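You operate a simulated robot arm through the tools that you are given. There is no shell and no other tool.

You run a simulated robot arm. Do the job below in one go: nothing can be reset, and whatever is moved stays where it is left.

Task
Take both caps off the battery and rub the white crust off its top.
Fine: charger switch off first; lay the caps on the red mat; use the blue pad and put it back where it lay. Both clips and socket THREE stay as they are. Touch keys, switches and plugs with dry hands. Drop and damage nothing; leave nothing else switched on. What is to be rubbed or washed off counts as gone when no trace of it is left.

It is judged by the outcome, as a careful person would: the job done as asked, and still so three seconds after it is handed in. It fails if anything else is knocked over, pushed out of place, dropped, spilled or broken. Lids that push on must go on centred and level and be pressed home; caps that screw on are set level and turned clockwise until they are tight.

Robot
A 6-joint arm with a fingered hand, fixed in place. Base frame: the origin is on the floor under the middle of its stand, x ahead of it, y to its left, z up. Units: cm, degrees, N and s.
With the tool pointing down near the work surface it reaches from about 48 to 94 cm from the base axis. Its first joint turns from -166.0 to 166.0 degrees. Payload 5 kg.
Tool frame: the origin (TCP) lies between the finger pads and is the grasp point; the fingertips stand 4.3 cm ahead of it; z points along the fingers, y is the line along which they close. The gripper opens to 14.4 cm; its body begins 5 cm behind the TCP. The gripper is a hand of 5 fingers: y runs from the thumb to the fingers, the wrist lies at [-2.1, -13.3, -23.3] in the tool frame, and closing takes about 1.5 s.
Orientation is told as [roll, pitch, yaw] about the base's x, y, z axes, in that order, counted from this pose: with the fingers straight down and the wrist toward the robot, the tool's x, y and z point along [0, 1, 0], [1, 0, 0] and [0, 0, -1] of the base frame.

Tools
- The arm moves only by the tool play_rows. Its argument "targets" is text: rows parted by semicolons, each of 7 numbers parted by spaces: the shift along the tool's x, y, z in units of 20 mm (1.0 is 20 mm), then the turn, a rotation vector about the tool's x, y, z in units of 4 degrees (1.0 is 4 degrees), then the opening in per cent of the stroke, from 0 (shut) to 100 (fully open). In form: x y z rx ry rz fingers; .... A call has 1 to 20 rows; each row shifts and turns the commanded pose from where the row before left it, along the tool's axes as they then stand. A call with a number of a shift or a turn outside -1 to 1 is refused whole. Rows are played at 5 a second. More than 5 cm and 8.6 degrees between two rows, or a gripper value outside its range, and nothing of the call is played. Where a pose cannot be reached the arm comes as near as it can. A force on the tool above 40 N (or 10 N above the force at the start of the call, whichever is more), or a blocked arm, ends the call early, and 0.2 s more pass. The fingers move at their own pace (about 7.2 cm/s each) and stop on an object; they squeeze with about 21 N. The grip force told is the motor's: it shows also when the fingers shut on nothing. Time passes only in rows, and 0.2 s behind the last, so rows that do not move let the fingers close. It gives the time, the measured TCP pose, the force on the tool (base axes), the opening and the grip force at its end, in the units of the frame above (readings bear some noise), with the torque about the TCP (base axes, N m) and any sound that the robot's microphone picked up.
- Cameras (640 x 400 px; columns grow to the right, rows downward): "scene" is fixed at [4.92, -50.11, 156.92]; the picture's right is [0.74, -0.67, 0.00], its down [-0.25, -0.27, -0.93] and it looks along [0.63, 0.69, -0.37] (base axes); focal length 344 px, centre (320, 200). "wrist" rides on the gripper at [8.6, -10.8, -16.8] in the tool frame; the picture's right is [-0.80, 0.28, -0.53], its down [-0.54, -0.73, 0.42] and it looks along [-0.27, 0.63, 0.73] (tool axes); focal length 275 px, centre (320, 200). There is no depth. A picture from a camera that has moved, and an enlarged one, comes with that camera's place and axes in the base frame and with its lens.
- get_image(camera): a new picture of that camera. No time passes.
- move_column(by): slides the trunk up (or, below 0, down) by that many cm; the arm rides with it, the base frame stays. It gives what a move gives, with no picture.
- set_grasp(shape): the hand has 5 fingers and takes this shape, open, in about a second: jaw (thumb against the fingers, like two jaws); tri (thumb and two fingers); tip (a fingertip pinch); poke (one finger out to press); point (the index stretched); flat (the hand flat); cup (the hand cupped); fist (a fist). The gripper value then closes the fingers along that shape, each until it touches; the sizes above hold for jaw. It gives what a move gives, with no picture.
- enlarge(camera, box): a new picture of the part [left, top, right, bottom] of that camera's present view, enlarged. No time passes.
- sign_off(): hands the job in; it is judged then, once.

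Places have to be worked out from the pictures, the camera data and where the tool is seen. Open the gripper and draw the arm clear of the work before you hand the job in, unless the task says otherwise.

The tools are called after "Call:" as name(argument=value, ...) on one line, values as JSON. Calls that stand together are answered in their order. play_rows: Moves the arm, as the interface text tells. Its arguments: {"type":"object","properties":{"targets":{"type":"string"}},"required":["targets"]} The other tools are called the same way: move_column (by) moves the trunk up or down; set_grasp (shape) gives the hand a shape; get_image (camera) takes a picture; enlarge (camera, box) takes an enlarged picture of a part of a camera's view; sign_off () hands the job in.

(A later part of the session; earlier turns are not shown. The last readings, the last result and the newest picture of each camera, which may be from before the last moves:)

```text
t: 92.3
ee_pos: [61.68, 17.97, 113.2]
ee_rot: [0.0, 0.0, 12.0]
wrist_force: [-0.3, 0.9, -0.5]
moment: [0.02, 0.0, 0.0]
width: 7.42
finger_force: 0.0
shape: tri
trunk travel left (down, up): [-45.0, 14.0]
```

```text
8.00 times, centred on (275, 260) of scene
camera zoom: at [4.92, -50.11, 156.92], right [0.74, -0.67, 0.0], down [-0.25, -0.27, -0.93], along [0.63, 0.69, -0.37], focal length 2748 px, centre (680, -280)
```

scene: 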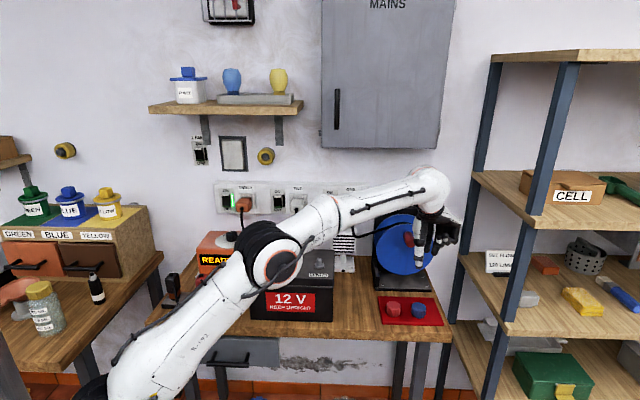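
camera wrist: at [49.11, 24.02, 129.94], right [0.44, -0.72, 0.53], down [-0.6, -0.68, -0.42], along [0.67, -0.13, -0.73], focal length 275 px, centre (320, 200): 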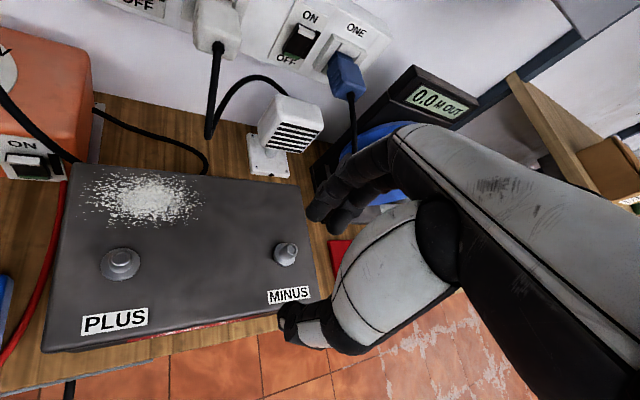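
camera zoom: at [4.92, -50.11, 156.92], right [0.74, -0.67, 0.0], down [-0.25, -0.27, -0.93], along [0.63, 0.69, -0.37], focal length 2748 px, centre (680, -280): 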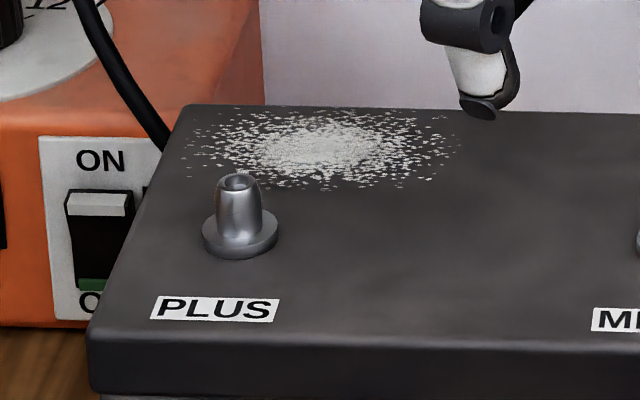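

The crust spans about u' 13.7–25, v' 63–69.6, just behind the plus post (u' 17.2, v' 59.6). Now I move over the blue pad at about (44.6, 38.6) and turn to yaw 45.

Call:
play_rows(targets="0.987 -0.516 0 0 0 0 70;0.987 -0.516 0 0 0 0 70;0.987 -0.516 0 0 0 0 70;0.987 -0.516 0 0 0 0 70;0.987 -0.516 0 0 0 0 70;0.987 -0.516 0 0 0 0 70;0.987 -0.516 0 0 0 0 70;0.987 -0.516 0 0 0 0 70;0.987 -0.516 0 0 0 0 70;0.987 -0.516 0 0 0 0 70;0.987 -0.516 0 0 0 0 70;0.987 -0.516 0 0 0 0 70;0 0 0 0 0 -1 70;0 0 0 0 0 -1 70;0 0 0 0 0 -1 70;0 0 0 0 0 -1 70;0 0 0 0 0 -1 70;0 0 0 0 0 -1 70;0 0 0 0 0 -1 70;0 0 0 0 0 -1 70")

Call:
get_image(camera="wrist")

Call:
enlarge(camera="scene", box=[150, 190, 310, 330])

```text
t: 96.5
ee_pos: [44.68, 38.48, 113.07]
ee_rot: [0.1, 0.0, 44.0]
wrist_force: [-0.9, 0.0, -0.1]
moment: [0.01, -0.02, 0.01]
width: 10.03
finger_force: 0.1
shape: tri
trunk travel left (down, up): [-45.0, 14.0]
```

```text
taken
camera wrist: at [30.78, 37.04, 129.82], right [0.76, -0.38, 0.53], down [-0.14, -0.89, -0.42], along [0.64, 0.24, -0.73], focal length 275 px, centre (320, 200)
```

wrist: 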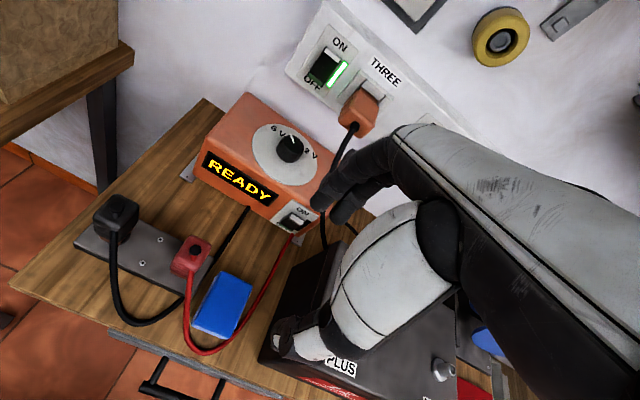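

```text
2.86 times, centred on (230, 260) of scene
camera zoom: at [4.92, -50.11, 156.92], right [0.74, -0.67, 0.0], down [-0.25, -0.27, -0.93], along [0.63, 0.69, -0.37], focal length 982 px, centre (577, 29)
```

zoom: 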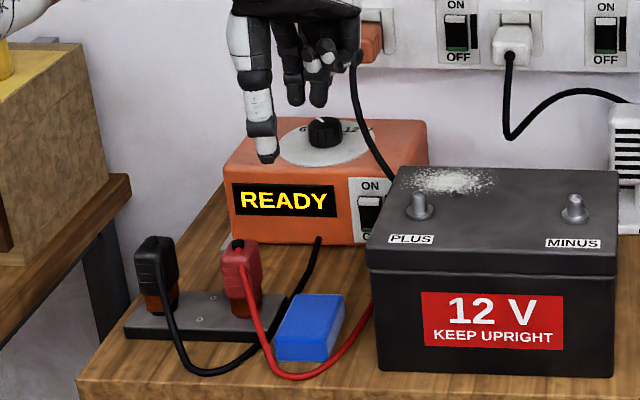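

I zoom on the pad and the red cable around it.

Call:
enlarge(camera="wrist", box=[160, 230, 288, 360])

Call:
enlarge(camera="scene", box=[195, 275, 259, 330])

```text
3.08 times, centred on (224, 295) of wrist
camera zoom: at [30.78, 37.04, 129.82], right [0.76, -0.38, 0.53], down [-0.14, -0.89, -0.42], along [0.64, 0.24, -0.73], focal length 847 px, centre (615, -92)
```

zoom: 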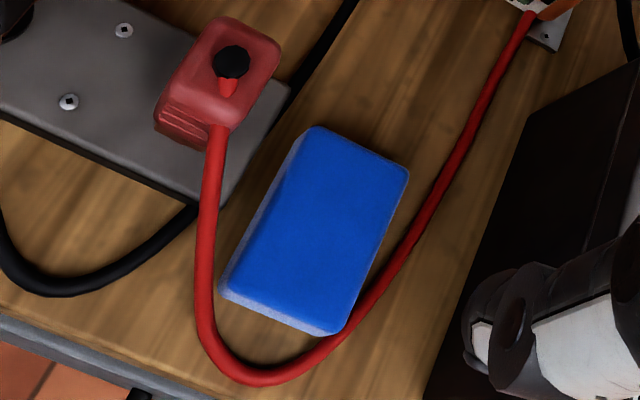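

```text
7.27 times, centred on (227, 302) of scene
camera zoom: at [4.92, -50.11, 156.92], right [0.74, -0.67, 0.0], down [-0.25, -0.27, -0.93], along [0.63, 0.69, -0.37], focal length 2498 px, centre (996, -546)
```

zoom: 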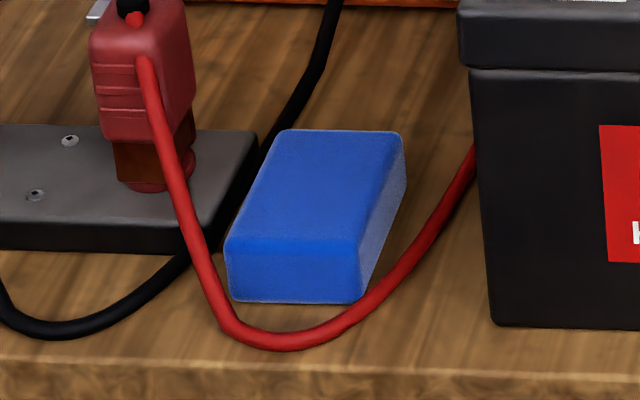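

The pad spans u' 1.4–7.0, v' 54.9–62.9 (about 5.6 × 8 cm, 3 cm thick), turned about 46.5°. I align the hand to it and lower to z≈91.5 with the grip open 10 cm.

Call:
play_rows(targets="0.167 0.057 0.5 0 0 -0.5 70;0 0 1 0 0 0 70;0 0 1 0 0 0 70;0 0 1 0 0 0 70;0 0 1 0 0 0 70;0 0 1 0 0 0 70;0 0 1 0 0 0 70;0 0 1 0 0 0 70;0 0 1 0 0 0 70;0 0 1 0 0 0 70;0 0 0.75 0 0 0 70;0 0 0 0 0 0 70")

Call:
get_image(camera="wrist")

Call:
enlarge(camera="scene", box=[180, 240, 276, 330])

```text
t: 99.1
ee_pos: [44.59, 38.87, 92.68]
ee_rot: [0.0, 0.0, 46.1]
wrist_force: [-0.4, -1.1, 0.3]
moment: [-0.03, 0.02, 0.0]
width: 10.03
finger_force: 0.0
shape: tri
trunk travel left (down, up): [-45.0, 14.0]
```

```text
taken
camera wrist: at [30.74, 36.94, 109.38], right [0.77, -0.35, 0.53], down [-0.11, -0.9, -0.42], along [0.63, 0.26, -0.73], focal length 275 px, centre (320, 200)
```

wrist: 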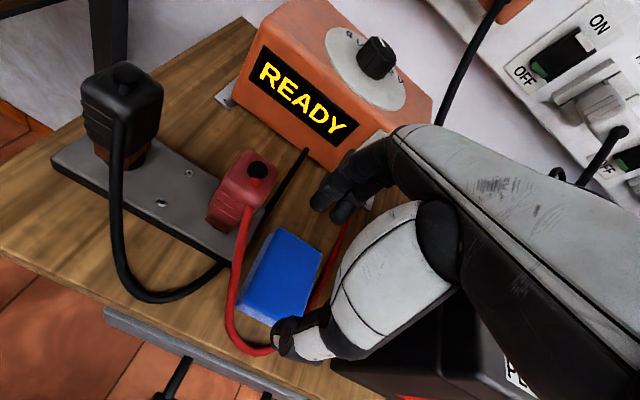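

```text
4.44 times, centred on (228, 285) of scene
camera zoom: at [4.92, -50.11, 156.92], right [0.74, -0.67, 0.0], down [-0.25, -0.27, -0.93], along [0.63, 0.69, -0.37], focal length 1527 px, centre (729, -178)
```

zoom: 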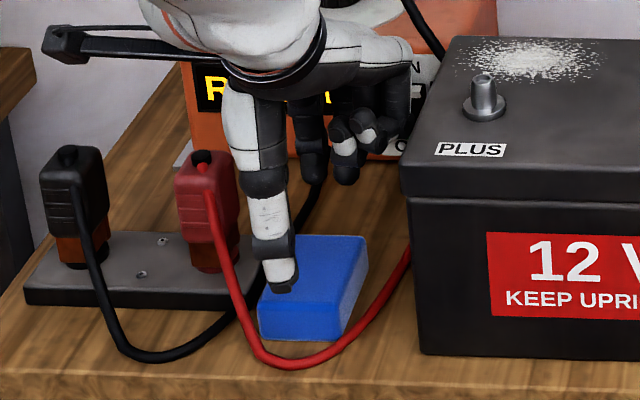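

I zoom on the pad to check centring before going to grip height.

Call:
enlarge(camera="wrist", box=[220, 210, 348, 340])

Call:
enlarge(camera="scene", box=[200, 265, 264, 325])

```text
3.08 times, centred on (284, 275) of wrist
camera zoom: at [30.74, 36.94, 109.38], right [0.77, -0.35, 0.53], down [-0.11, -0.9, -0.42], along [0.63, 0.26, -0.73], focal length 847 px, centre (431, -31)
```

zoom: 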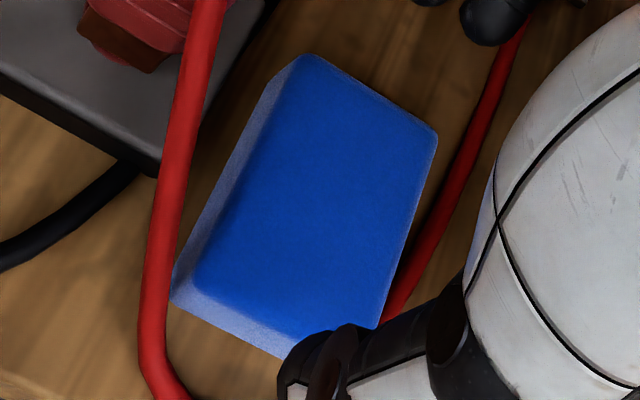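

```text
6.67 times, centred on (232, 295) of scene
camera zoom: at [4.92, -50.11, 156.92], right [0.74, -0.67, 0.0], down [-0.25, -0.27, -0.93], along [0.63, 0.69, -0.37], focal length 2290 px, centre (907, -433)
```

zoom: 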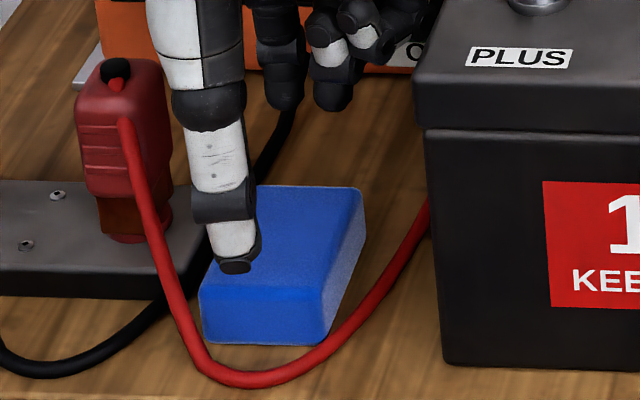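

The pad centre is about 3 mm from the TCP; I correct that and lower to TCP z≈87.5, watching the force.

Call:
play_rows(targets="-0.125 0.086 0.4 0 0 0 70;0 0 0.45 0 0 0 70;0 0 0.45 0 0 0 70;0 0 0.45 0 0 0 70;0 0 0.45 0 0 0 70;0 0 0.4 0 0 0 70;0 0 0 0 0 0 70")

Call:
enlarge(camera="scene", box=[200, 265, 264, 325])

Call:
get_image(camera="wrist")

```text
t: 100.7
ee_pos: [44.74, 38.86, 87.42]
ee_rot: [0.1, 0.0, 46.0]
wrist_force: [0.6, -0.2, 0.1]
moment: [-0.02, -0.01, 0.02]
width: 10.05
finger_force: 0.1
shape: tri
trunk travel left (down, up): [-45.0, 14.0]
```

```text
6.67 times, centred on (232, 295) of scene
camera zoom: at [4.92, -50.11, 156.92], right [0.74, -0.67, 0.0], down [-0.25, -0.27, -0.93], along [0.63, 0.69, -0.37], focal length 2290 px, centre (907, -433)
```

zoom: 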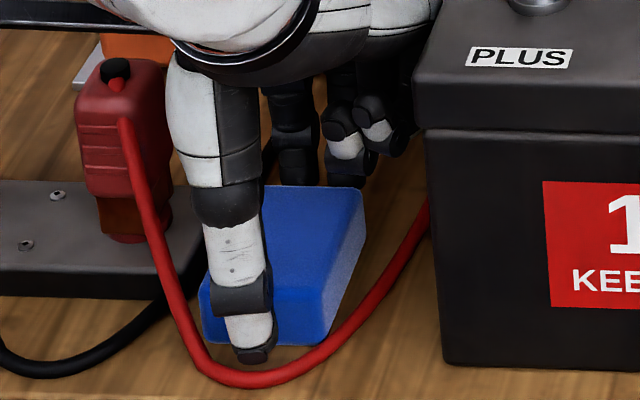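

```text
taken
camera wrist: at [31.0, 36.94, 104.09], right [0.77, -0.35, 0.53], down [-0.11, -0.9, -0.42], along [0.63, 0.26, -0.73], focal length 275 px, centre (320, 200)
```

wrist: 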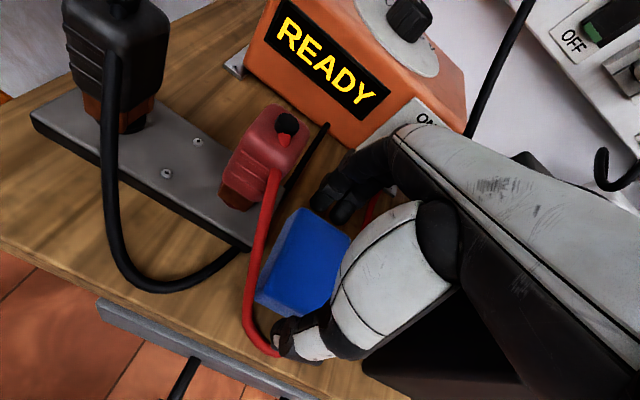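

Thumb and fingers straddle the pad without contact and just clear of the red cable. I close the grip.

Call:
play_rows(targets="0 0 0 0 0 0 40;0 0 0 0 0 0 20;0 0 0 0 0 0 0;0 0 0 0 0 0 0;0 0 0 0 0 0 0;0 0 0 0 0 0 0;0 0 0 0 0 0 0")

Call:
enlarge(camera="scene", box=[200, 265, 264, 325])

Call:
get_image(camera="wrist")

```text
t: 102.3
ee_pos: [44.72, 38.8, 87.41]
ee_rot: [0.0, 0.1, 46.0]
wrist_force: [0.4, -0.2, -0.4]
moment: [0.02, 0.01, 0.0]
width: 7.9
finger_force: 21.1
shape: tri
trunk travel left (down, up): [-45.0, 14.0]
```

```text
6.67 times, centred on (232, 295) of scene
camera zoom: at [4.92, -50.11, 156.92], right [0.74, -0.67, 0.0], down [-0.25, -0.27, -0.93], along [0.63, 0.69, -0.37], focal length 2290 px, centre (907, -433)
```

zoom: 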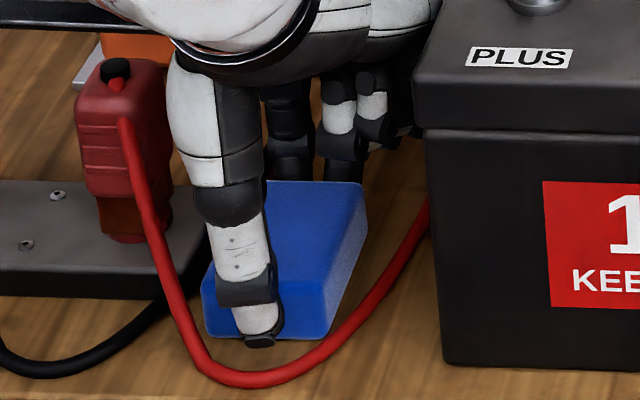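

```text
taken
camera wrist: at [31.0, 36.93, 104.1], right [0.77, -0.35, 0.53], down [-0.11, -0.9, -0.42], along [0.63, 0.26, -0.73], focal length 275 px, centre (320, 200)
```

wrist: 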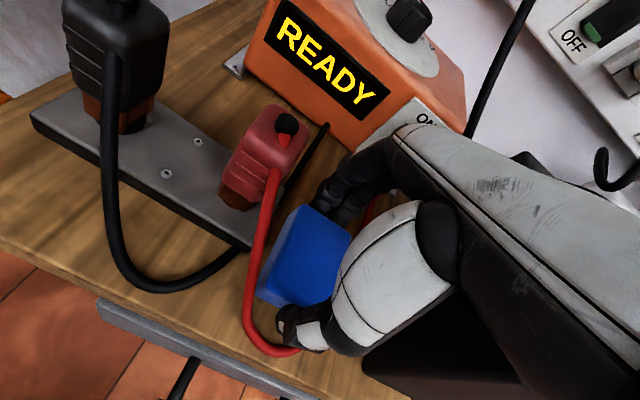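

The pad is gripped (7.9 cm, 21 N); it slid about 0.45 cm backward while closing, which I will correct when putting it back. I lift it slowly.

Call:
play_rows(targets="0 0 -0.2 0 0 0 0;0 0 -0.3 0 0 0 0;0 0 -0.5 0 0 0 0;0 0 -0.5 0 0 0 0;0 0 -0.5 0 0 0 0;0 0 0 0 0 0 0")

Call:
enlarge(camera="scene", box=[190, 255, 270, 325])

Call:
get_image(camera="wrist")

```text
t: 103.7
ee_pos: [44.85, 38.9, 91.41]
ee_rot: [0.0, 0.0, 46.0]
wrist_force: [0.1, 0.1, 0.0]
moment: [0.03, -0.01, 0.0]
width: 7.95
finger_force: 21.0
shape: tri
trunk travel left (down, up): [-45.0, 14.0]
```

```text
5.71 times, centred on (230, 290) of scene
camera zoom: at [4.92, -50.11, 156.92], right [0.74, -0.67, 0.0], down [-0.25, -0.27, -0.93], along [0.63, 0.69, -0.37], focal length 1963 px, centre (834, -314)
```

zoom: 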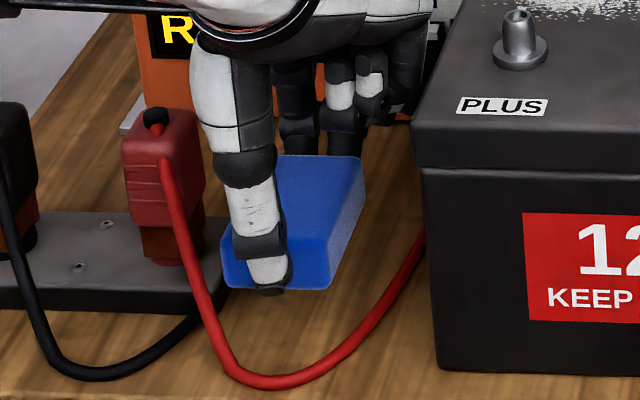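

```text
taken
camera wrist: at [30.95, 36.93, 108.13], right [0.77, -0.35, 0.53], down [-0.11, -0.9, -0.42], along [0.63, 0.26, -0.73], focal length 275 px, centre (320, 200)
```

wrist: 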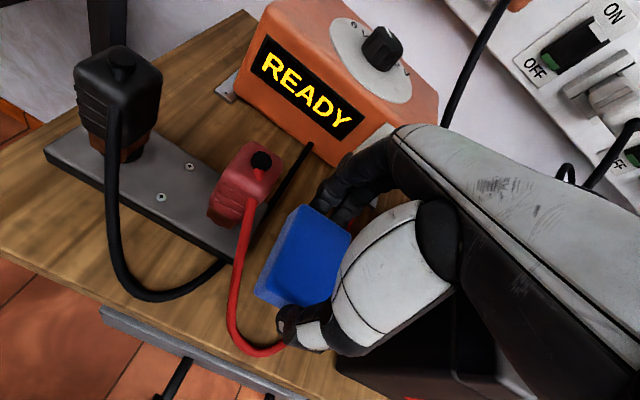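

The pad is held level; the thumb tip reaches almost to the pad's underside, so I will rub with the pad's long side along the battery (yaw -45), keeping the thumb off the post. I lift to z≈112 and begin turning.

Call:
play_rows(targets="0 0 -1 0 0 0 0;0 0 -1 0 0 0 0;0 0 -1 0 0 0 0;0 0 -1 0 0 0 0;0 0 -1 0 0 0 0;0 0 -1 0 0 0 0;0 0 -1 0 0 0 0;0 0 -1 0 0 0 0;0 0 -1 0 0 0 0;0 0 -1 0 0 0 0;0 0 -0.5 0 0 1 0;0 0 0 0 0 1 0;0 0 0 0 0 1 0;0 0 0 0 0 1 0;0 0 0 0 0 1 0;0 0 0 0 0 1 0;0 0 0 0 0 1 0;0 0 0 0 0 1 0;0 0 0 0 0 1 0;0 0 0 0 0 1 0")

Call:
play_rows(targets="0 0 0 0 0 1 0;0 0 0 0 0 1 0;0 0 0 0 0 1 0;0 0 0 0 0 1 0;0 0 0 0 0 1 0;0 0 0 0 0 1 0;0 0 0 0 0 1 0;0 0 0 0 0 1 0;0 0 0 0 0 1 0;0 0 0 0 0 1 0;0 0 0 0 0 1 0;0 0 0 0 0 1 0;0 0 0 0 0 0.75 0;0 0 0 0 0 0 0")

Call:
get_image(camera="wrist")

Call:
enlarge(camera="scene", box=[150, 170, 310, 280])

```text
t: 107.9
ee_pos: [44.86, 38.72, 112.56]
ee_rot: [0.0, 0.0, 5.9]
wrist_force: [-0.6, 0.5, -0.2]
moment: [0.0, 0.0, 0.02]
width: 7.92
finger_force: 21.4
shape: tri
trunk travel left (down, up): [-45.0, 14.0]
```

```text
t: 110.9
ee_pos: [44.78, 38.72, 112.46]
ee_rot: [0.0, 0.1, -45.1]
wrist_force: [0.4, -0.5, -0.1]
moment: [0.01, 0.0, -0.01]
width: 7.91
finger_force: 21.1
shape: tri
trunk travel left (down, up): [-45.0, 14.0]
```

```text
taken
camera wrist: at [43.14, 52.42, 129.14], right [-0.36, -0.76, 0.53], down [-0.9, 0.13, -0.42], along [0.25, -0.63, -0.73], focal length 275 px, centre (320, 200)
```

wrist: 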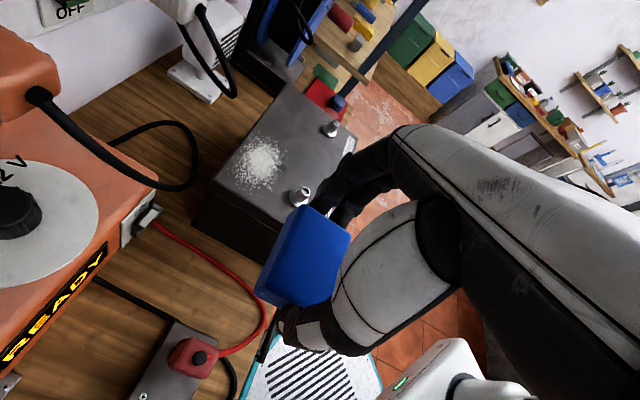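

```text
3.64 times, centred on (230, 225) of scene
camera zoom: at [4.92, -50.11, 156.92], right [0.74, -0.67, 0.0], down [-0.25, -0.27, -0.93], along [0.63, 0.69, -0.37], focal length 1249 px, centre (647, 109)
```

zoom: 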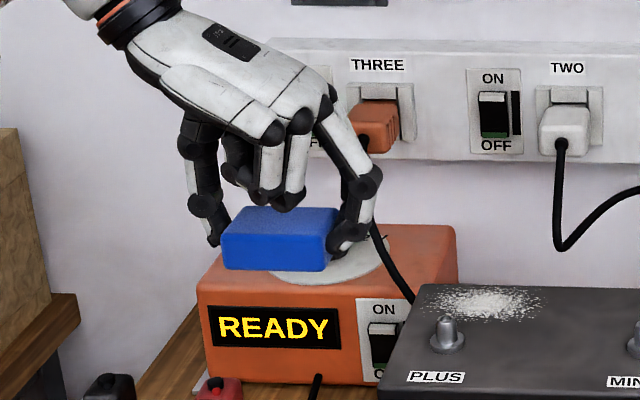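

The pad now lies along the battery's long direction. I carry it over the crust (about (60.6, 33.2)) at safe height and look.

Call:
play_rows(targets="0.456 0.944 0 0 0 0 0;0.456 0.944 0 0 0 0 0;0.456 0.944 0 0 0 0 0;0.456 0.944 0 0 0 0 0;0.456 0.944 0 0 0 0 0;0.456 0.944 0 0 0 0 0;0.456 0.944 0 0 0 0 0;0.456 0.944 0 0 0 0 0;0 0 0 0 0 0 0")

Call:
get_image(camera="wrist")

Call:
enlarge(camera="scene", box=[210, 190, 338, 290])

```text
t: 112.9
ee_pos: [60.77, 33.16, 112.32]
ee_rot: [-0.1, 0.1, -45.0]
wrist_force: [0.0, -0.4, 0.3]
moment: [0.04, 0.01, 0.0]
width: 7.91
finger_force: 21.0
shape: tri
trunk travel left (down, up): [-45.0, 14.0]
```

```text
taken
camera wrist: at [59.0, 46.82, 129.05], right [-0.36, -0.76, 0.53], down [-0.9, 0.13, -0.42], along [0.25, -0.63, -0.73], focal length 275 px, centre (320, 200)
```

wrist: 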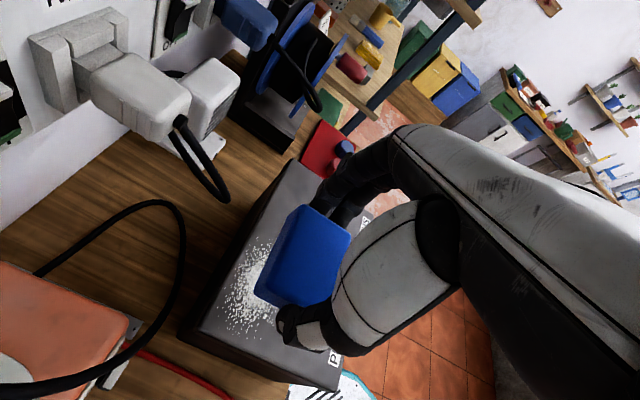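

```text
4.00 times, centred on (274, 240) of scene
camera zoom: at [4.92, -50.11, 156.92], right [0.74, -0.67, 0.0], down [-0.25, -0.27, -0.93], along [0.63, 0.69, -0.37], focal length 1374 px, centre (504, 40)
```

zoom: 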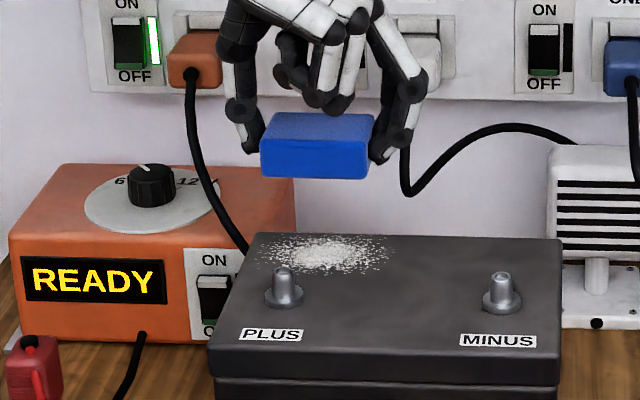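

The pad hangs above the crust, with its front edge well behind the plus post. I lower toward the battery top, slowing near contact.

Call:
play_rows(targets="0 0 0.5 0 0 0 0;0 0 0.5 0 0 0 0;0 0 0.5 0 0 0 0;0 0 0.5 0 0 0 0;0 0 0.5 0 0 0 0;0 0 0.5 0 0 0 0;0 0 0.35 0 0 0 0;0 0 0 0 0 0 0")

Call:
enlarge(camera="scene", box=[220, 210, 332, 280])

```text
t: 114.7
ee_pos: [60.58, 33.29, 105.68]
ee_rot: [0.0, 0.1, -44.9]
wrist_force: [0.3, 0.3, 0.3]
moment: [-0.02, -0.01, -0.04]
width: 7.9
finger_force: 21.1
shape: tri
trunk travel left (down, up): [-45.0, 14.0]
```

```text
5.71 times, centred on (276, 245) of scene
camera zoom: at [4.92, -50.11, 156.92], right [0.74, -0.67, 0.0], down [-0.25, -0.27, -0.93], along [0.63, 0.69, -0.37], focal length 1963 px, centre (571, -57)
```

zoom: 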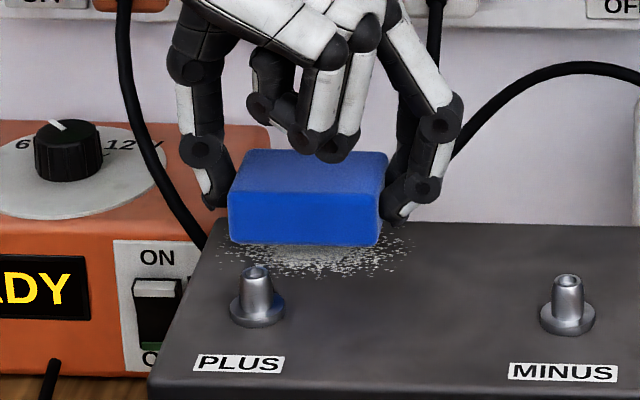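

About 1 cm above the surface. I lower in 2 mm steps to contact.

Call:
play_rows(targets="0 0 0.1 0 0 0 0;0 0 0.1 0 0 0 0;0 0 0.1 0 0 0 0;0 0 0.1 0 0 0 0;0 0 0 0 0 0 0")

```text
t: 115.9
ee_pos: [60.62, 33.19, 104.89]
ee_rot: [0.0, 0.0, -45.1]
wrist_force: [0.8, -0.7, 0.3]
moment: [0.05, 0.03, 0.0]
width: 7.91
finger_force: 21.2
shape: tri
trunk travel left (down, up): [-45.0, 14.0]
```

No contact yet at 104.9; I go on in small steps.

Call:
play_rows(targets="0 0 0.1 0 0 0 0;0 0 0.1 0 0 0 0;0 0 0 0 0 0 0")

Call:
enlarge(camera="scene", box=[230, 230, 310, 280])

```text
t: 116.7
ee_pos: [60.7, 33.26, 104.48]
ee_rot: [0.0, 0.0, -45.0]
wrist_force: [-0.2, -0.2, 0.8]
moment: [0.03, 0.01, 0.01]
width: 7.92
finger_force: 20.4
shape: tri
trunk travel left (down, up): [-45.0, 14.0]
```

```text
8.00 times, centred on (270, 255) of scene
camera zoom: at [4.92, -50.11, 156.92], right [0.74, -0.67, 0.0], down [-0.25, -0.27, -0.93], along [0.63, 0.69, -0.37], focal length 2748 px, centre (720, -240)
```

zoom: 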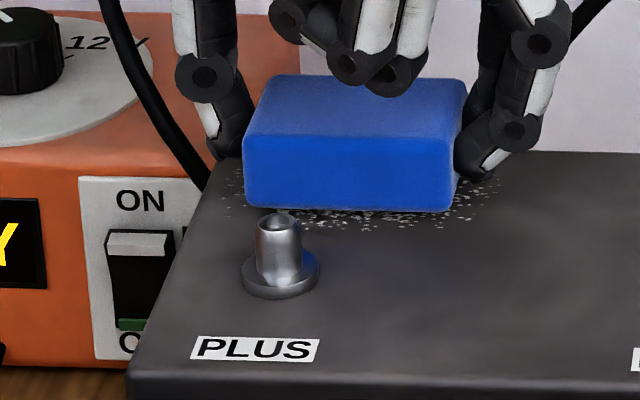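

Almost touching. I continue gently until I feel the lid.

Call:
play_rows(targets="0 0 0.08 0 0 0 0;0 0 0.08 0 0 0 0;0 0 0 0 0 0 0")

```text
t: 117.5
ee_pos: [60.65, 33.22, 104.19]
ee_rot: [0.0, 0.0, -45.1]
wrist_force: [0.1, -0.3, -0.1]
moment: [-0.05, -0.01, -0.01]
width: 7.92
finger_force: 21.1
shape: tri
trunk travel left (down, up): [-45.0, 14.0]
```

Call:
play_rows(targets="0 0 0.08 0 0 0 0;0 0 0.08 0 0 0 0;0 0 0 0 0 0 0")

Call:
enlarge(camera="scene", box=[230, 230, 310, 280])

```text
t: 118.3
ee_pos: [60.68, 33.14, 103.73]
ee_rot: [0.0, 0.1, -45.0]
wrist_force: [-0.5, 0.4, 2.5]
moment: [0.0, -0.04, -0.01]
width: 7.91
finger_force: 20.4
shape: tri
trunk travel left (down, up): [-45.0, 14.0]
```

```text
8.00 times, centred on (270, 255) of scene
camera zoom: at [4.92, -50.11, 156.92], right [0.74, -0.67, 0.0], down [-0.25, -0.27, -0.93], along [0.63, 0.69, -0.37], focal length 2748 px, centre (720, -240)
```

zoom: 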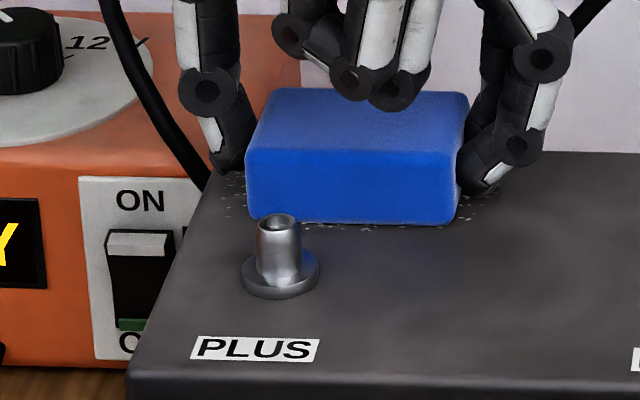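

Contact at 2.5 N with the pad flat on the lid. I press about a millimetre more and make the first rubbing sweeps over the front part of the crust.

Call:
play_rows(targets="0 0 0.04 0 0 0 0;-0.28 0 0 0 0 0 0;-0.28 0 0 0 0 0 0;0 -0.45 0 0 0 0 0;0 -0.45 0 0 0 0 0;0 -0.45 0 0 0 0 0;0 0.46 0 0 0 0 0;0 0.46 0 0 0 0 0;0 0.46 0 0 0 0 0;0 0.46 0 0 0 0 0;0 0.46 0 0 0 0 0;0 0.46 0 0 0 0 0;0 0 0 0 0 0 0")

Call:
enlarge(camera="scene", box=[230, 230, 310, 280])

```text
t: 121.1
ee_pos: [61.87, 30.43, 103.8]
ee_rot: [0.0, 0.0, -45.0]
wrist_force: [-2.8, 2.7, 8.2]
moment: [0.17, 0.12, -0.03]
width: 7.87
finger_force: 20.7
shape: tri
trunk travel left (down, up): [-45.0, 14.0]
```

```text
8.00 times, centred on (270, 255) of scene
camera zoom: at [4.92, -50.11, 156.92], right [0.74, -0.67, 0.0], down [-0.25, -0.27, -0.93], along [0.63, 0.69, -0.37], focal length 2748 px, centre (720, -240)
```

zoom: 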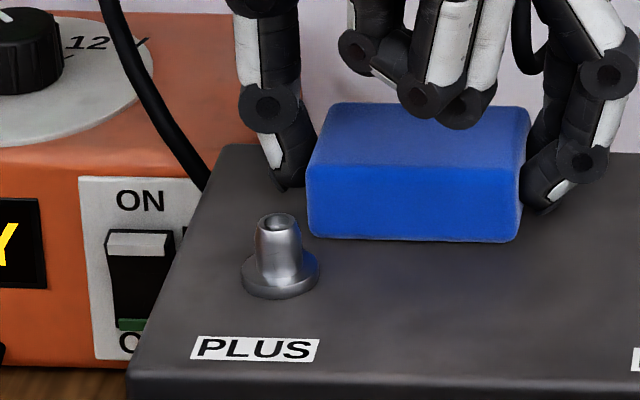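

The crust in the swept area is gone already, at about 8 N. I sweep back and forth over the rear part as well.

Call:
play_rows(targets="0.5 0 0 0 0 0 0;0 -0.46 0 0 0 0 0;0 -0.46 0 0 0 0 0;0 -0.46 0 0 0 0 0;0 -0.46 0 0 0 0 0;0 -0.46 0 0 0 0 0;0 -0.46 0 0 0 0 0;0.55 0 0 0 0 0 0;0 0.46 0 0 0 0 0;0 0.46 0 0 0 0 0;0 0.46 0 0 0 0 0;0 0.46 0 0 0 0 0;0 0.46 0 0 0 0 0;0 0.46 0 0 0 0 0;0 0 0 0 0 0 0")

Call:
enlarge(camera="scene", box=[230, 230, 310, 280])

Call:
get_image(camera="wrist")

```text
t: 124.3
ee_pos: [63.4, 31.84, 103.77]
ee_rot: [0.0, -0.1, -45.0]
wrist_force: [-0.3, 0.1, 1.2]
moment: [-0.03, -0.01, 0.02]
width: 7.91
finger_force: 21.1
shape: tri
trunk travel left (down, up): [-45.0, 14.0]
```

```text
8.00 times, centred on (270, 255) of scene
camera zoom: at [4.92, -50.11, 156.92], right [0.74, -0.67, 0.0], down [-0.25, -0.27, -0.93], along [0.63, 0.69, -0.37], focal length 2748 px, centre (720, -240)
```

zoom: 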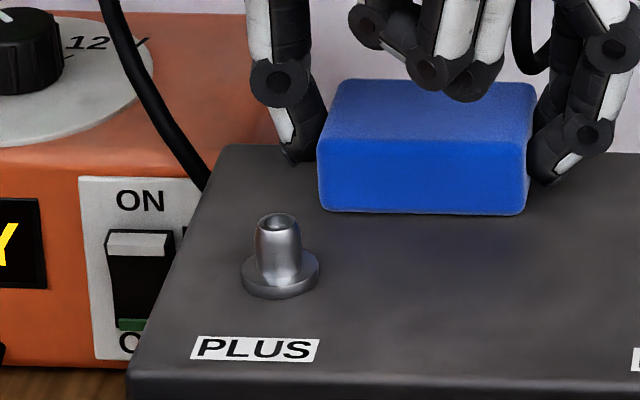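

```text
taken
camera wrist: at [61.66, 45.57, 120.54], right [-0.36, -0.76, 0.53], down [-0.9, 0.13, -0.42], along [0.25, -0.63, -0.73], focal length 275 px, centre (320, 200)
```

wrist: 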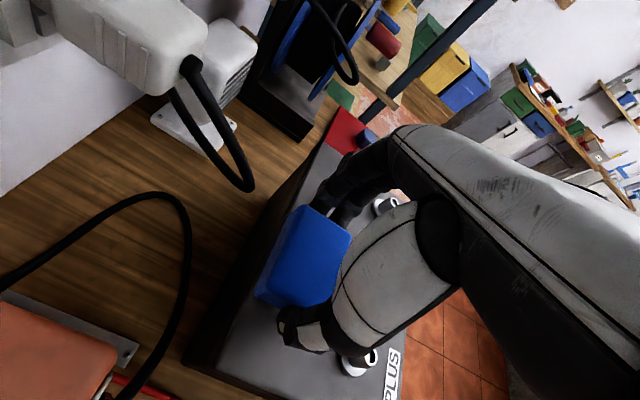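

Visible parts are clean. Contact had eased to about 1 N at the end, so I press slightly more and repeat the sweeps over the rear and middle.

Call:
play_rows(targets="0.1 0 0.06 0 0 0 0;0 -0.46 0 0 0 0 0;0 -0.46 0 0 0 0 0;0 -0.46 0 0 0 0 0;0 -0.46 0 0 0 0 0;0 -0.46 0 0 0 0 0;0 -0.46 0 0 0 0 0;0 -0.2 0 0 0 0 0;-0.4 0 0 0 0 0 0;0 0.46 0 0 0 0 0;0 0.46 0 0 0 0 0;0 0.46 0 0 0 0 0;0 0.46 0 0 0 0 0;0 0.46 0 0 0 0 0;0 0.46 0 0 0 0 0;0 0.4 0 0 0 0 0;0 0 0 0 0 0 0")

Call:
enlarge(camera="scene", box=[230, 230, 310, 280])

```text
t: 127.9
ee_pos: [63.24, 31.13, 103.72]
ee_rot: [0.1, 0.0, -45.0]
wrist_force: [-4.6, 3.5, 14.5]
moment: [0.23, 0.26, -0.01]
width: 7.87
finger_force: 21.3
shape: tri
trunk travel left (down, up): [-45.0, 14.0]
```

```text
8.00 times, centred on (270, 255) of scene
camera zoom: at [4.92, -50.11, 156.92], right [0.74, -0.67, 0.0], down [-0.25, -0.27, -0.93], along [0.63, 0.69, -0.37], focal length 2748 px, centre (720, -240)
```

zoom: 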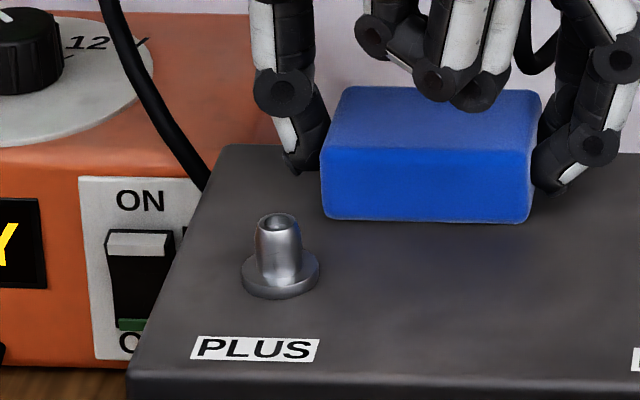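

Good firm rubbing. I lift the pad off and inspect the whole area.

Call:
play_rows(targets="0 0 -0.3 0 0 0 0;0 0 -0.7 0 0 0 0;0 0 -1 0 0 0 0;0 0 -1 0 0 0 0;0 0 -1 0 0 0 0;0 0 -1 0 0 0 0;0 0 0 0 0 0 0")

Call:
enlarge(camera="scene", box=[230, 235, 310, 285])

Call:
get_image(camera="wrist")

Call:
enlarge(camera="scene", box=[250, 240, 290, 265])

```text
t: 129.5
ee_pos: [63.29, 31.18, 113.5]
ee_rot: [0.0, 0.0, -45.0]
wrist_force: [-0.9, -0.2, -0.4]
moment: [0.01, 0.0, 0.0]
width: 7.84
finger_force: 21.0
shape: tri
trunk travel left (down, up): [-45.0, 14.0]
```

```text
8.00 times, centred on (270, 260) of scene
camera zoom: at [4.92, -50.11, 156.92], right [0.74, -0.67, 0.0], down [-0.25, -0.27, -0.93], along [0.63, 0.69, -0.37], focal length 2748 px, centre (720, -280)
```

zoom: 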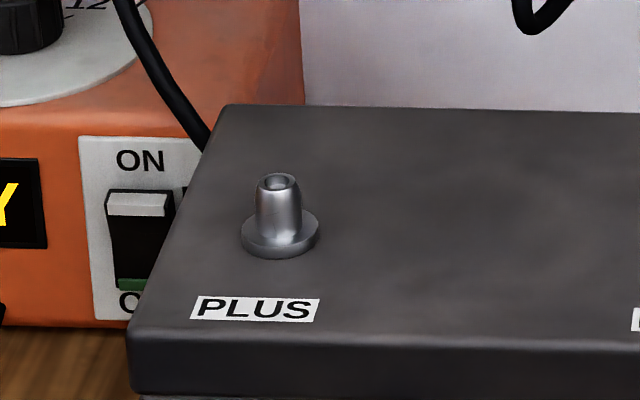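

```text
taken
camera wrist: at [61.5, 44.87, 130.32], right [-0.36, -0.76, 0.53], down [-0.9, 0.13, -0.42], along [0.25, -0.63, -0.73], focal length 275 px, centre (320, 200)
```

wrist: 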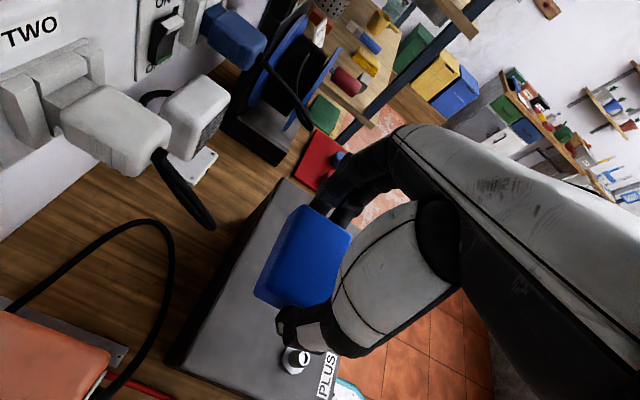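

```text
16.00 times, centred on (270, 252) of scene
camera zoom: at [4.92, -50.11, 156.92], right [0.74, -0.67, 0.0], down [-0.25, -0.27, -0.93], along [0.63, 0.69, -0.37], focal length 5497 px, centre (1120, -640)
```

zoom: 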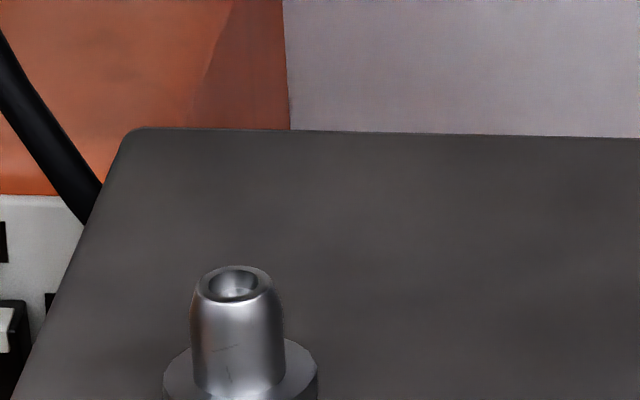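

No trace shows in the scene view. I also inspect through the wrist camera before taking the pad back.

Call:
enlarge(camera="wrist", box=[160, 170, 360, 390])

Call:
enlarge(camera="scene", box=[285, 240, 335, 275])

```text
1.82 times, centred on (260, 280) of wrist
camera zoom: at [61.5, 44.87, 130.32], right [-0.36, -0.76, 0.53], down [-0.9, 0.13, -0.42], along [0.25, -0.63, -0.73], focal length 500 px, centre (429, 54)
```

zoom: 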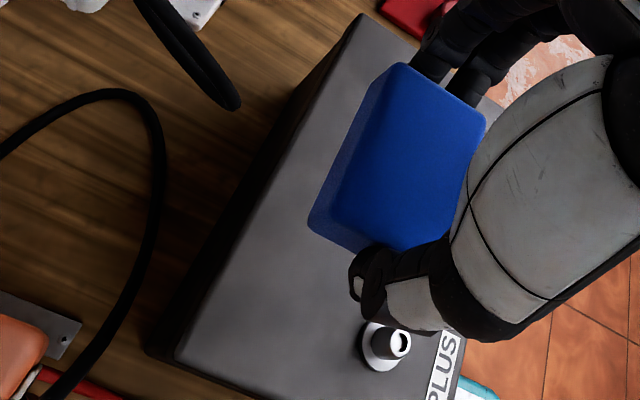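

```text
11.43 times, centred on (310, 258) of scene
camera zoom: at [4.92, -50.11, 156.92], right [0.74, -0.67, 0.0], down [-0.25, -0.27, -0.93], along [0.63, 0.69, -0.37], focal length 3926 px, centre (434, -457)
```

zoom: 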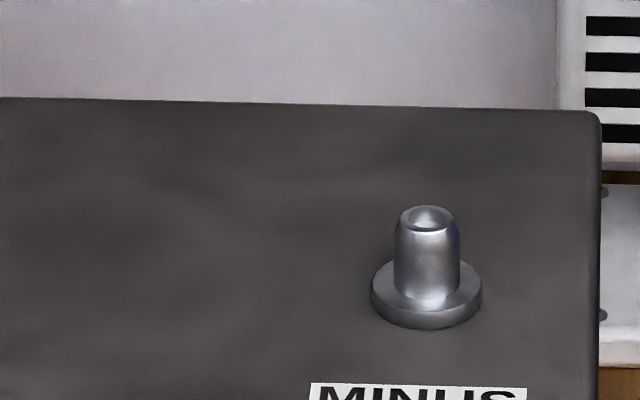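

The battery top is clean. I carry the pad back to above its place and turn the hand back toward yaw 46.

Call:
play_rows(targets="-0.41 -0.925 0 0 0 0 0;-0.41 -0.925 0 0 0 0 0;-0.41 -0.925 0 0 0 0 0;-0.41 -0.925 0 0 0 0 0;-0.41 -0.925 0 0 0 0 0;-0.41 -0.925 0 0 0 0 0;-0.41 -0.925 0 0 0 0 0;-0.41 -0.925 0 0 0 0 0;-0.41 -0.925 0 0 0 0 0;-0.41 -0.925 0 0 0 0 0;0 0 0 0 0 -1 0;0 0 0 0 0 -1 0;0 0 0 0 0 -1 0;0 0 0 0 0 -1 0;0 0 0 0 0 -1 0;0 0 0 0 0 -1 0;0 0 0 0 0 -1 0;0 0 0 0 0 -1 0;0 0 0 0 0 -1 0;0 0 0 0 0 -1 0")

Call:
play_rows(targets="0 0 0 0 0 -1 0;0 0 0 0 0 -1 0;0 0 0 0 0 -1 0;0 0 0 0 0 -1 0;0 0 0 0 0 -1 0;0 0 0 0 0 -1 0;0 0 0 0 0 -1 0;0 0 0 0 0 -1 0;0 0 0 0 0 -1 0;0 0 0 0 0 -1 0;0 0 0 0 0 -1 0;0 0 0 0 0 -1 0;0 0 0 0 0 -0.75 0;0 0 0 0 0 0 0")

Call:
get_image(camera="wrist")

Call:
enlarge(camera="scene", box=[150, 190, 310, 330])

```text
t: 133.7
ee_pos: [44.37, 38.47, 113.78]
ee_rot: [0.1, 0.0, -4.8]
wrist_force: [0.9, 0.5, -0.7]
moment: [0.0, -0.03, 0.01]
width: 7.87
finger_force: 21.5
shape: tri
trunk travel left (down, up): [-45.0, 14.0]
```

```text
t: 136.7
ee_pos: [44.44, 38.42, 113.7]
ee_rot: [0.0, 0.0, 46.0]
wrist_force: [0.1, -0.8, 0.0]
moment: [0.02, 0.02, -0.02]
width: 7.88
finger_force: 21.4
shape: tri
trunk travel left (down, up): [-45.0, 14.0]
```

```text
taken
camera wrist: at [30.51, 36.52, 130.33], right [0.77, -0.35, 0.53], down [-0.11, -0.9, -0.42], along [0.63, 0.27, -0.73], focal length 275 px, centre (320, 200)
```

wrist: 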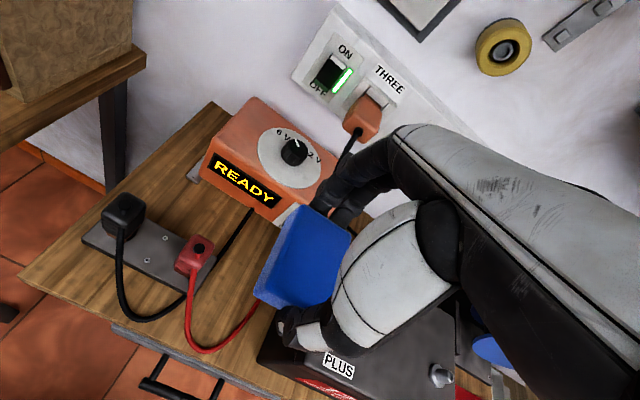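

```text
2.86 times, centred on (230, 260) of scene
camera zoom: at [4.92, -50.11, 156.92], right [0.74, -0.67, 0.0], down [-0.25, -0.27, -0.93], along [0.63, 0.69, -0.37], focal length 982 px, centre (577, 29)
```

zoom: 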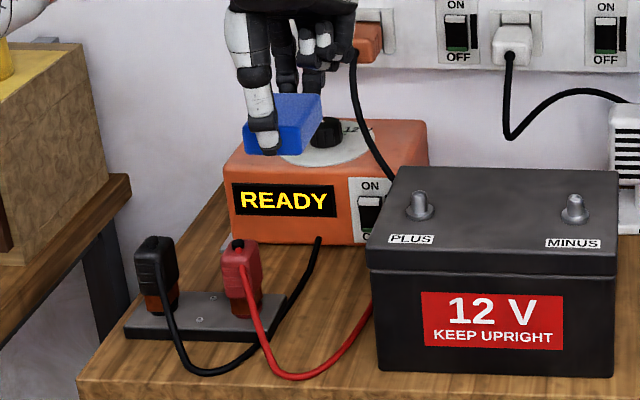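

The pad is aligned over its old place. I lower most of the way.

Call:
play_rows(targets="0 0 1 0 0 0 0;0 0 1 0 0 0 0;0 0 1 0 0 0 0;0 0 1 0 0 0 0;0 0 1 0 0 0 0;0 0 1 0 0 0 0;0 0 1 0 0 0 0;0 0 1 0 0 0 0;0 0 1 0 0 0 0;0 0 1 0 0 0 0;0 0 0.8 0 0 0 0;0 0 0.35 0 0 0 0;0 0 0 0 0 0 0")

Call:
get_image(camera="wrist")

Call:
enlarge(camera="scene", box=[190, 255, 270, 325])

```text
t: 139.5
ee_pos: [44.33, 38.47, 91.25]
ee_rot: [-0.1, 0.0, 45.9]
wrist_force: [-0.2, 0.5, -0.1]
moment: [-0.01, 0.01, -0.04]
width: 7.85
finger_force: 21.0
shape: tri
trunk travel left (down, up): [-45.0, 14.0]
```

```text
taken
camera wrist: at [30.44, 36.56, 107.94], right [0.77, -0.35, 0.53], down [-0.11, -0.9, -0.42], along [0.63, 0.26, -0.73], focal length 275 px, centre (320, 200)
```

wrist: 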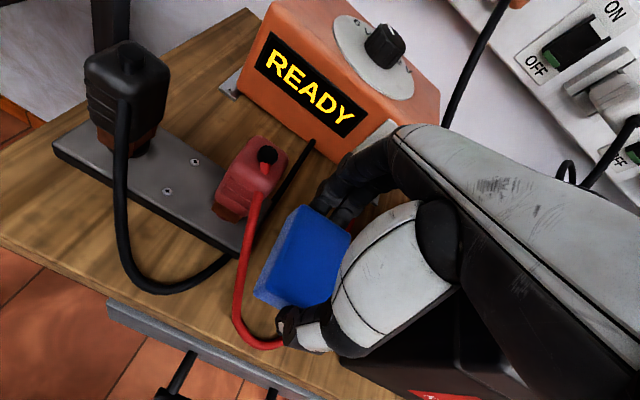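

```text
5.71 times, centred on (230, 290) of scene
camera zoom: at [4.92, -50.11, 156.92], right [0.74, -0.67, 0.0], down [-0.25, -0.27, -0.93], along [0.63, 0.69, -0.37], focal length 1963 px, centre (834, -314)
```

zoom: 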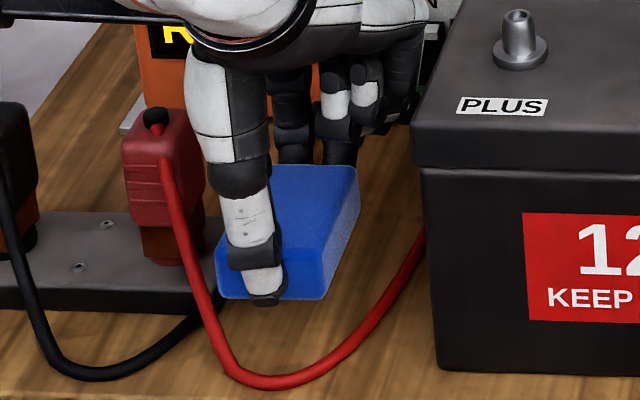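

The pad has not slipped in the grip. I lower slowly to the table.

Call:
play_rows(targets="0 0 0.25 0 0 0 0;0 0 0.25 0 0 0 0;0 0 0.25 0 0 0 0;0 0 0.25 0 0 0 0;0 0 0.25 0 0 0 0;0 0 0.25 0 0 0 0;0 0 0.2 0 0 0 0;0 0 0 0 0 0 0")

Call:
enlarge(camera="scene", box=[200, 265, 264, 325])

```text
t: 141.3
ee_pos: [44.26, 38.4, 87.88]
ee_rot: [0.0, 0.0, 46.0]
wrist_force: [-0.7, -0.2, 0.1]
moment: [-0.02, 0.01, 0.03]
width: 7.86
finger_force: 21.3
shape: tri
trunk travel left (down, up): [-45.0, 14.0]
```

```text
6.67 times, centred on (232, 295) of scene
camera zoom: at [4.92, -50.11, 156.92], right [0.74, -0.67, 0.0], down [-0.25, -0.27, -0.93], along [0.63, 0.69, -0.37], focal length 2290 px, centre (907, -433)
```

zoom: 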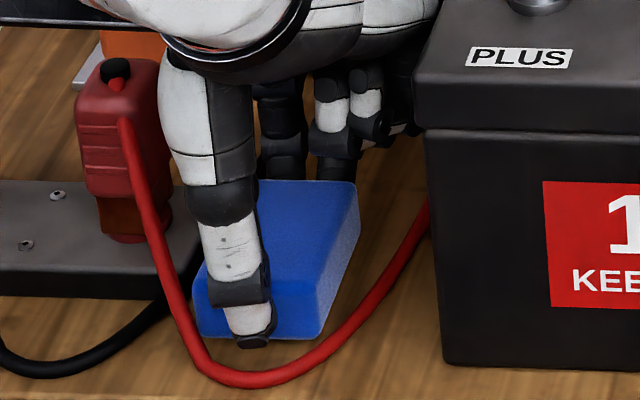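

Comparing with the first picture, the pad is about 2.5 mm too far left; I correct that and lower until I feel the table.

Call:
play_rows(targets="-0.125 0.05 0 0 0 0 0;0 0 0.1 0 0 0 0;0 0 0.08 0 0 0 0;0 0 0 0 0 0 0")

Call:
enlarge(camera="scene", box=[200, 265, 264, 325])

```text
t: 142.3
ee_pos: [44.56, 38.29, 87.56]
ee_rot: [0.1, 0.1, 46.1]
wrist_force: [-0.1, -0.4, -0.3]
moment: [-0.03, -0.02, 0.02]
width: 7.88
finger_force: 21.2
shape: tri
trunk travel left (down, up): [-45.0, 14.0]
```

```text
6.67 times, centred on (232, 295) of scene
camera zoom: at [4.92, -50.11, 156.92], right [0.74, -0.67, 0.0], down [-0.25, -0.27, -0.93], along [0.63, 0.69, -0.37], focal length 2290 px, centre (907, -433)
```

zoom: 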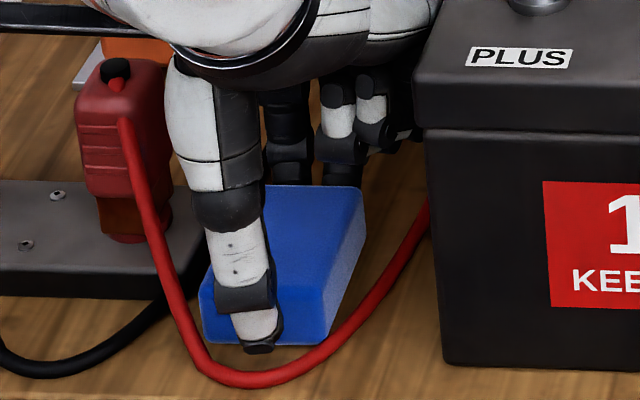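

That matches the original picture. I make the last small step down to contact.

Call:
play_rows(targets="0 0 0.06 0 0 0 0;0 0 0 0 0 0 0")

```text
t: 142.9
ee_pos: [44.63, 38.36, 87.5]
ee_rot: [0.0, 0.0, 46.1]
wrist_force: [-0.2, 0.3, -0.5]
moment: [0.01, 0.01, 0.02]
width: 7.86
finger_force: 20.6
shape: tri
trunk travel left (down, up): [-45.0, 14.0]
```

Call:
play_rows(targets="0 0 0.05 0 0 0 0;0 0 0.05 0 0 0 0;0 0 0 0 0 0 0")

Call:
enlarge(camera="scene", box=[200, 265, 264, 325])

```text
t: 143.7
ee_pos: [44.58, 38.44, 87.31]
ee_rot: [-0.1, -0.1, 46.0]
wrist_force: [-0.5, 0.2, 2.9]
moment: [0.02, -0.02, -0.01]
width: 7.9
finger_force: 21.0
shape: tri
trunk travel left (down, up): [-45.0, 14.0]
```

```text
6.67 times, centred on (232, 295) of scene
camera zoom: at [4.92, -50.11, 156.92], right [0.74, -0.67, 0.0], down [-0.25, -0.27, -0.93], along [0.63, 0.69, -0.37], focal length 2290 px, centre (907, -433)
```

zoom: 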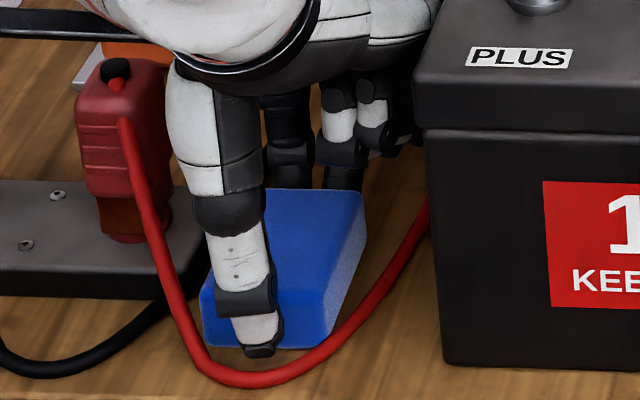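

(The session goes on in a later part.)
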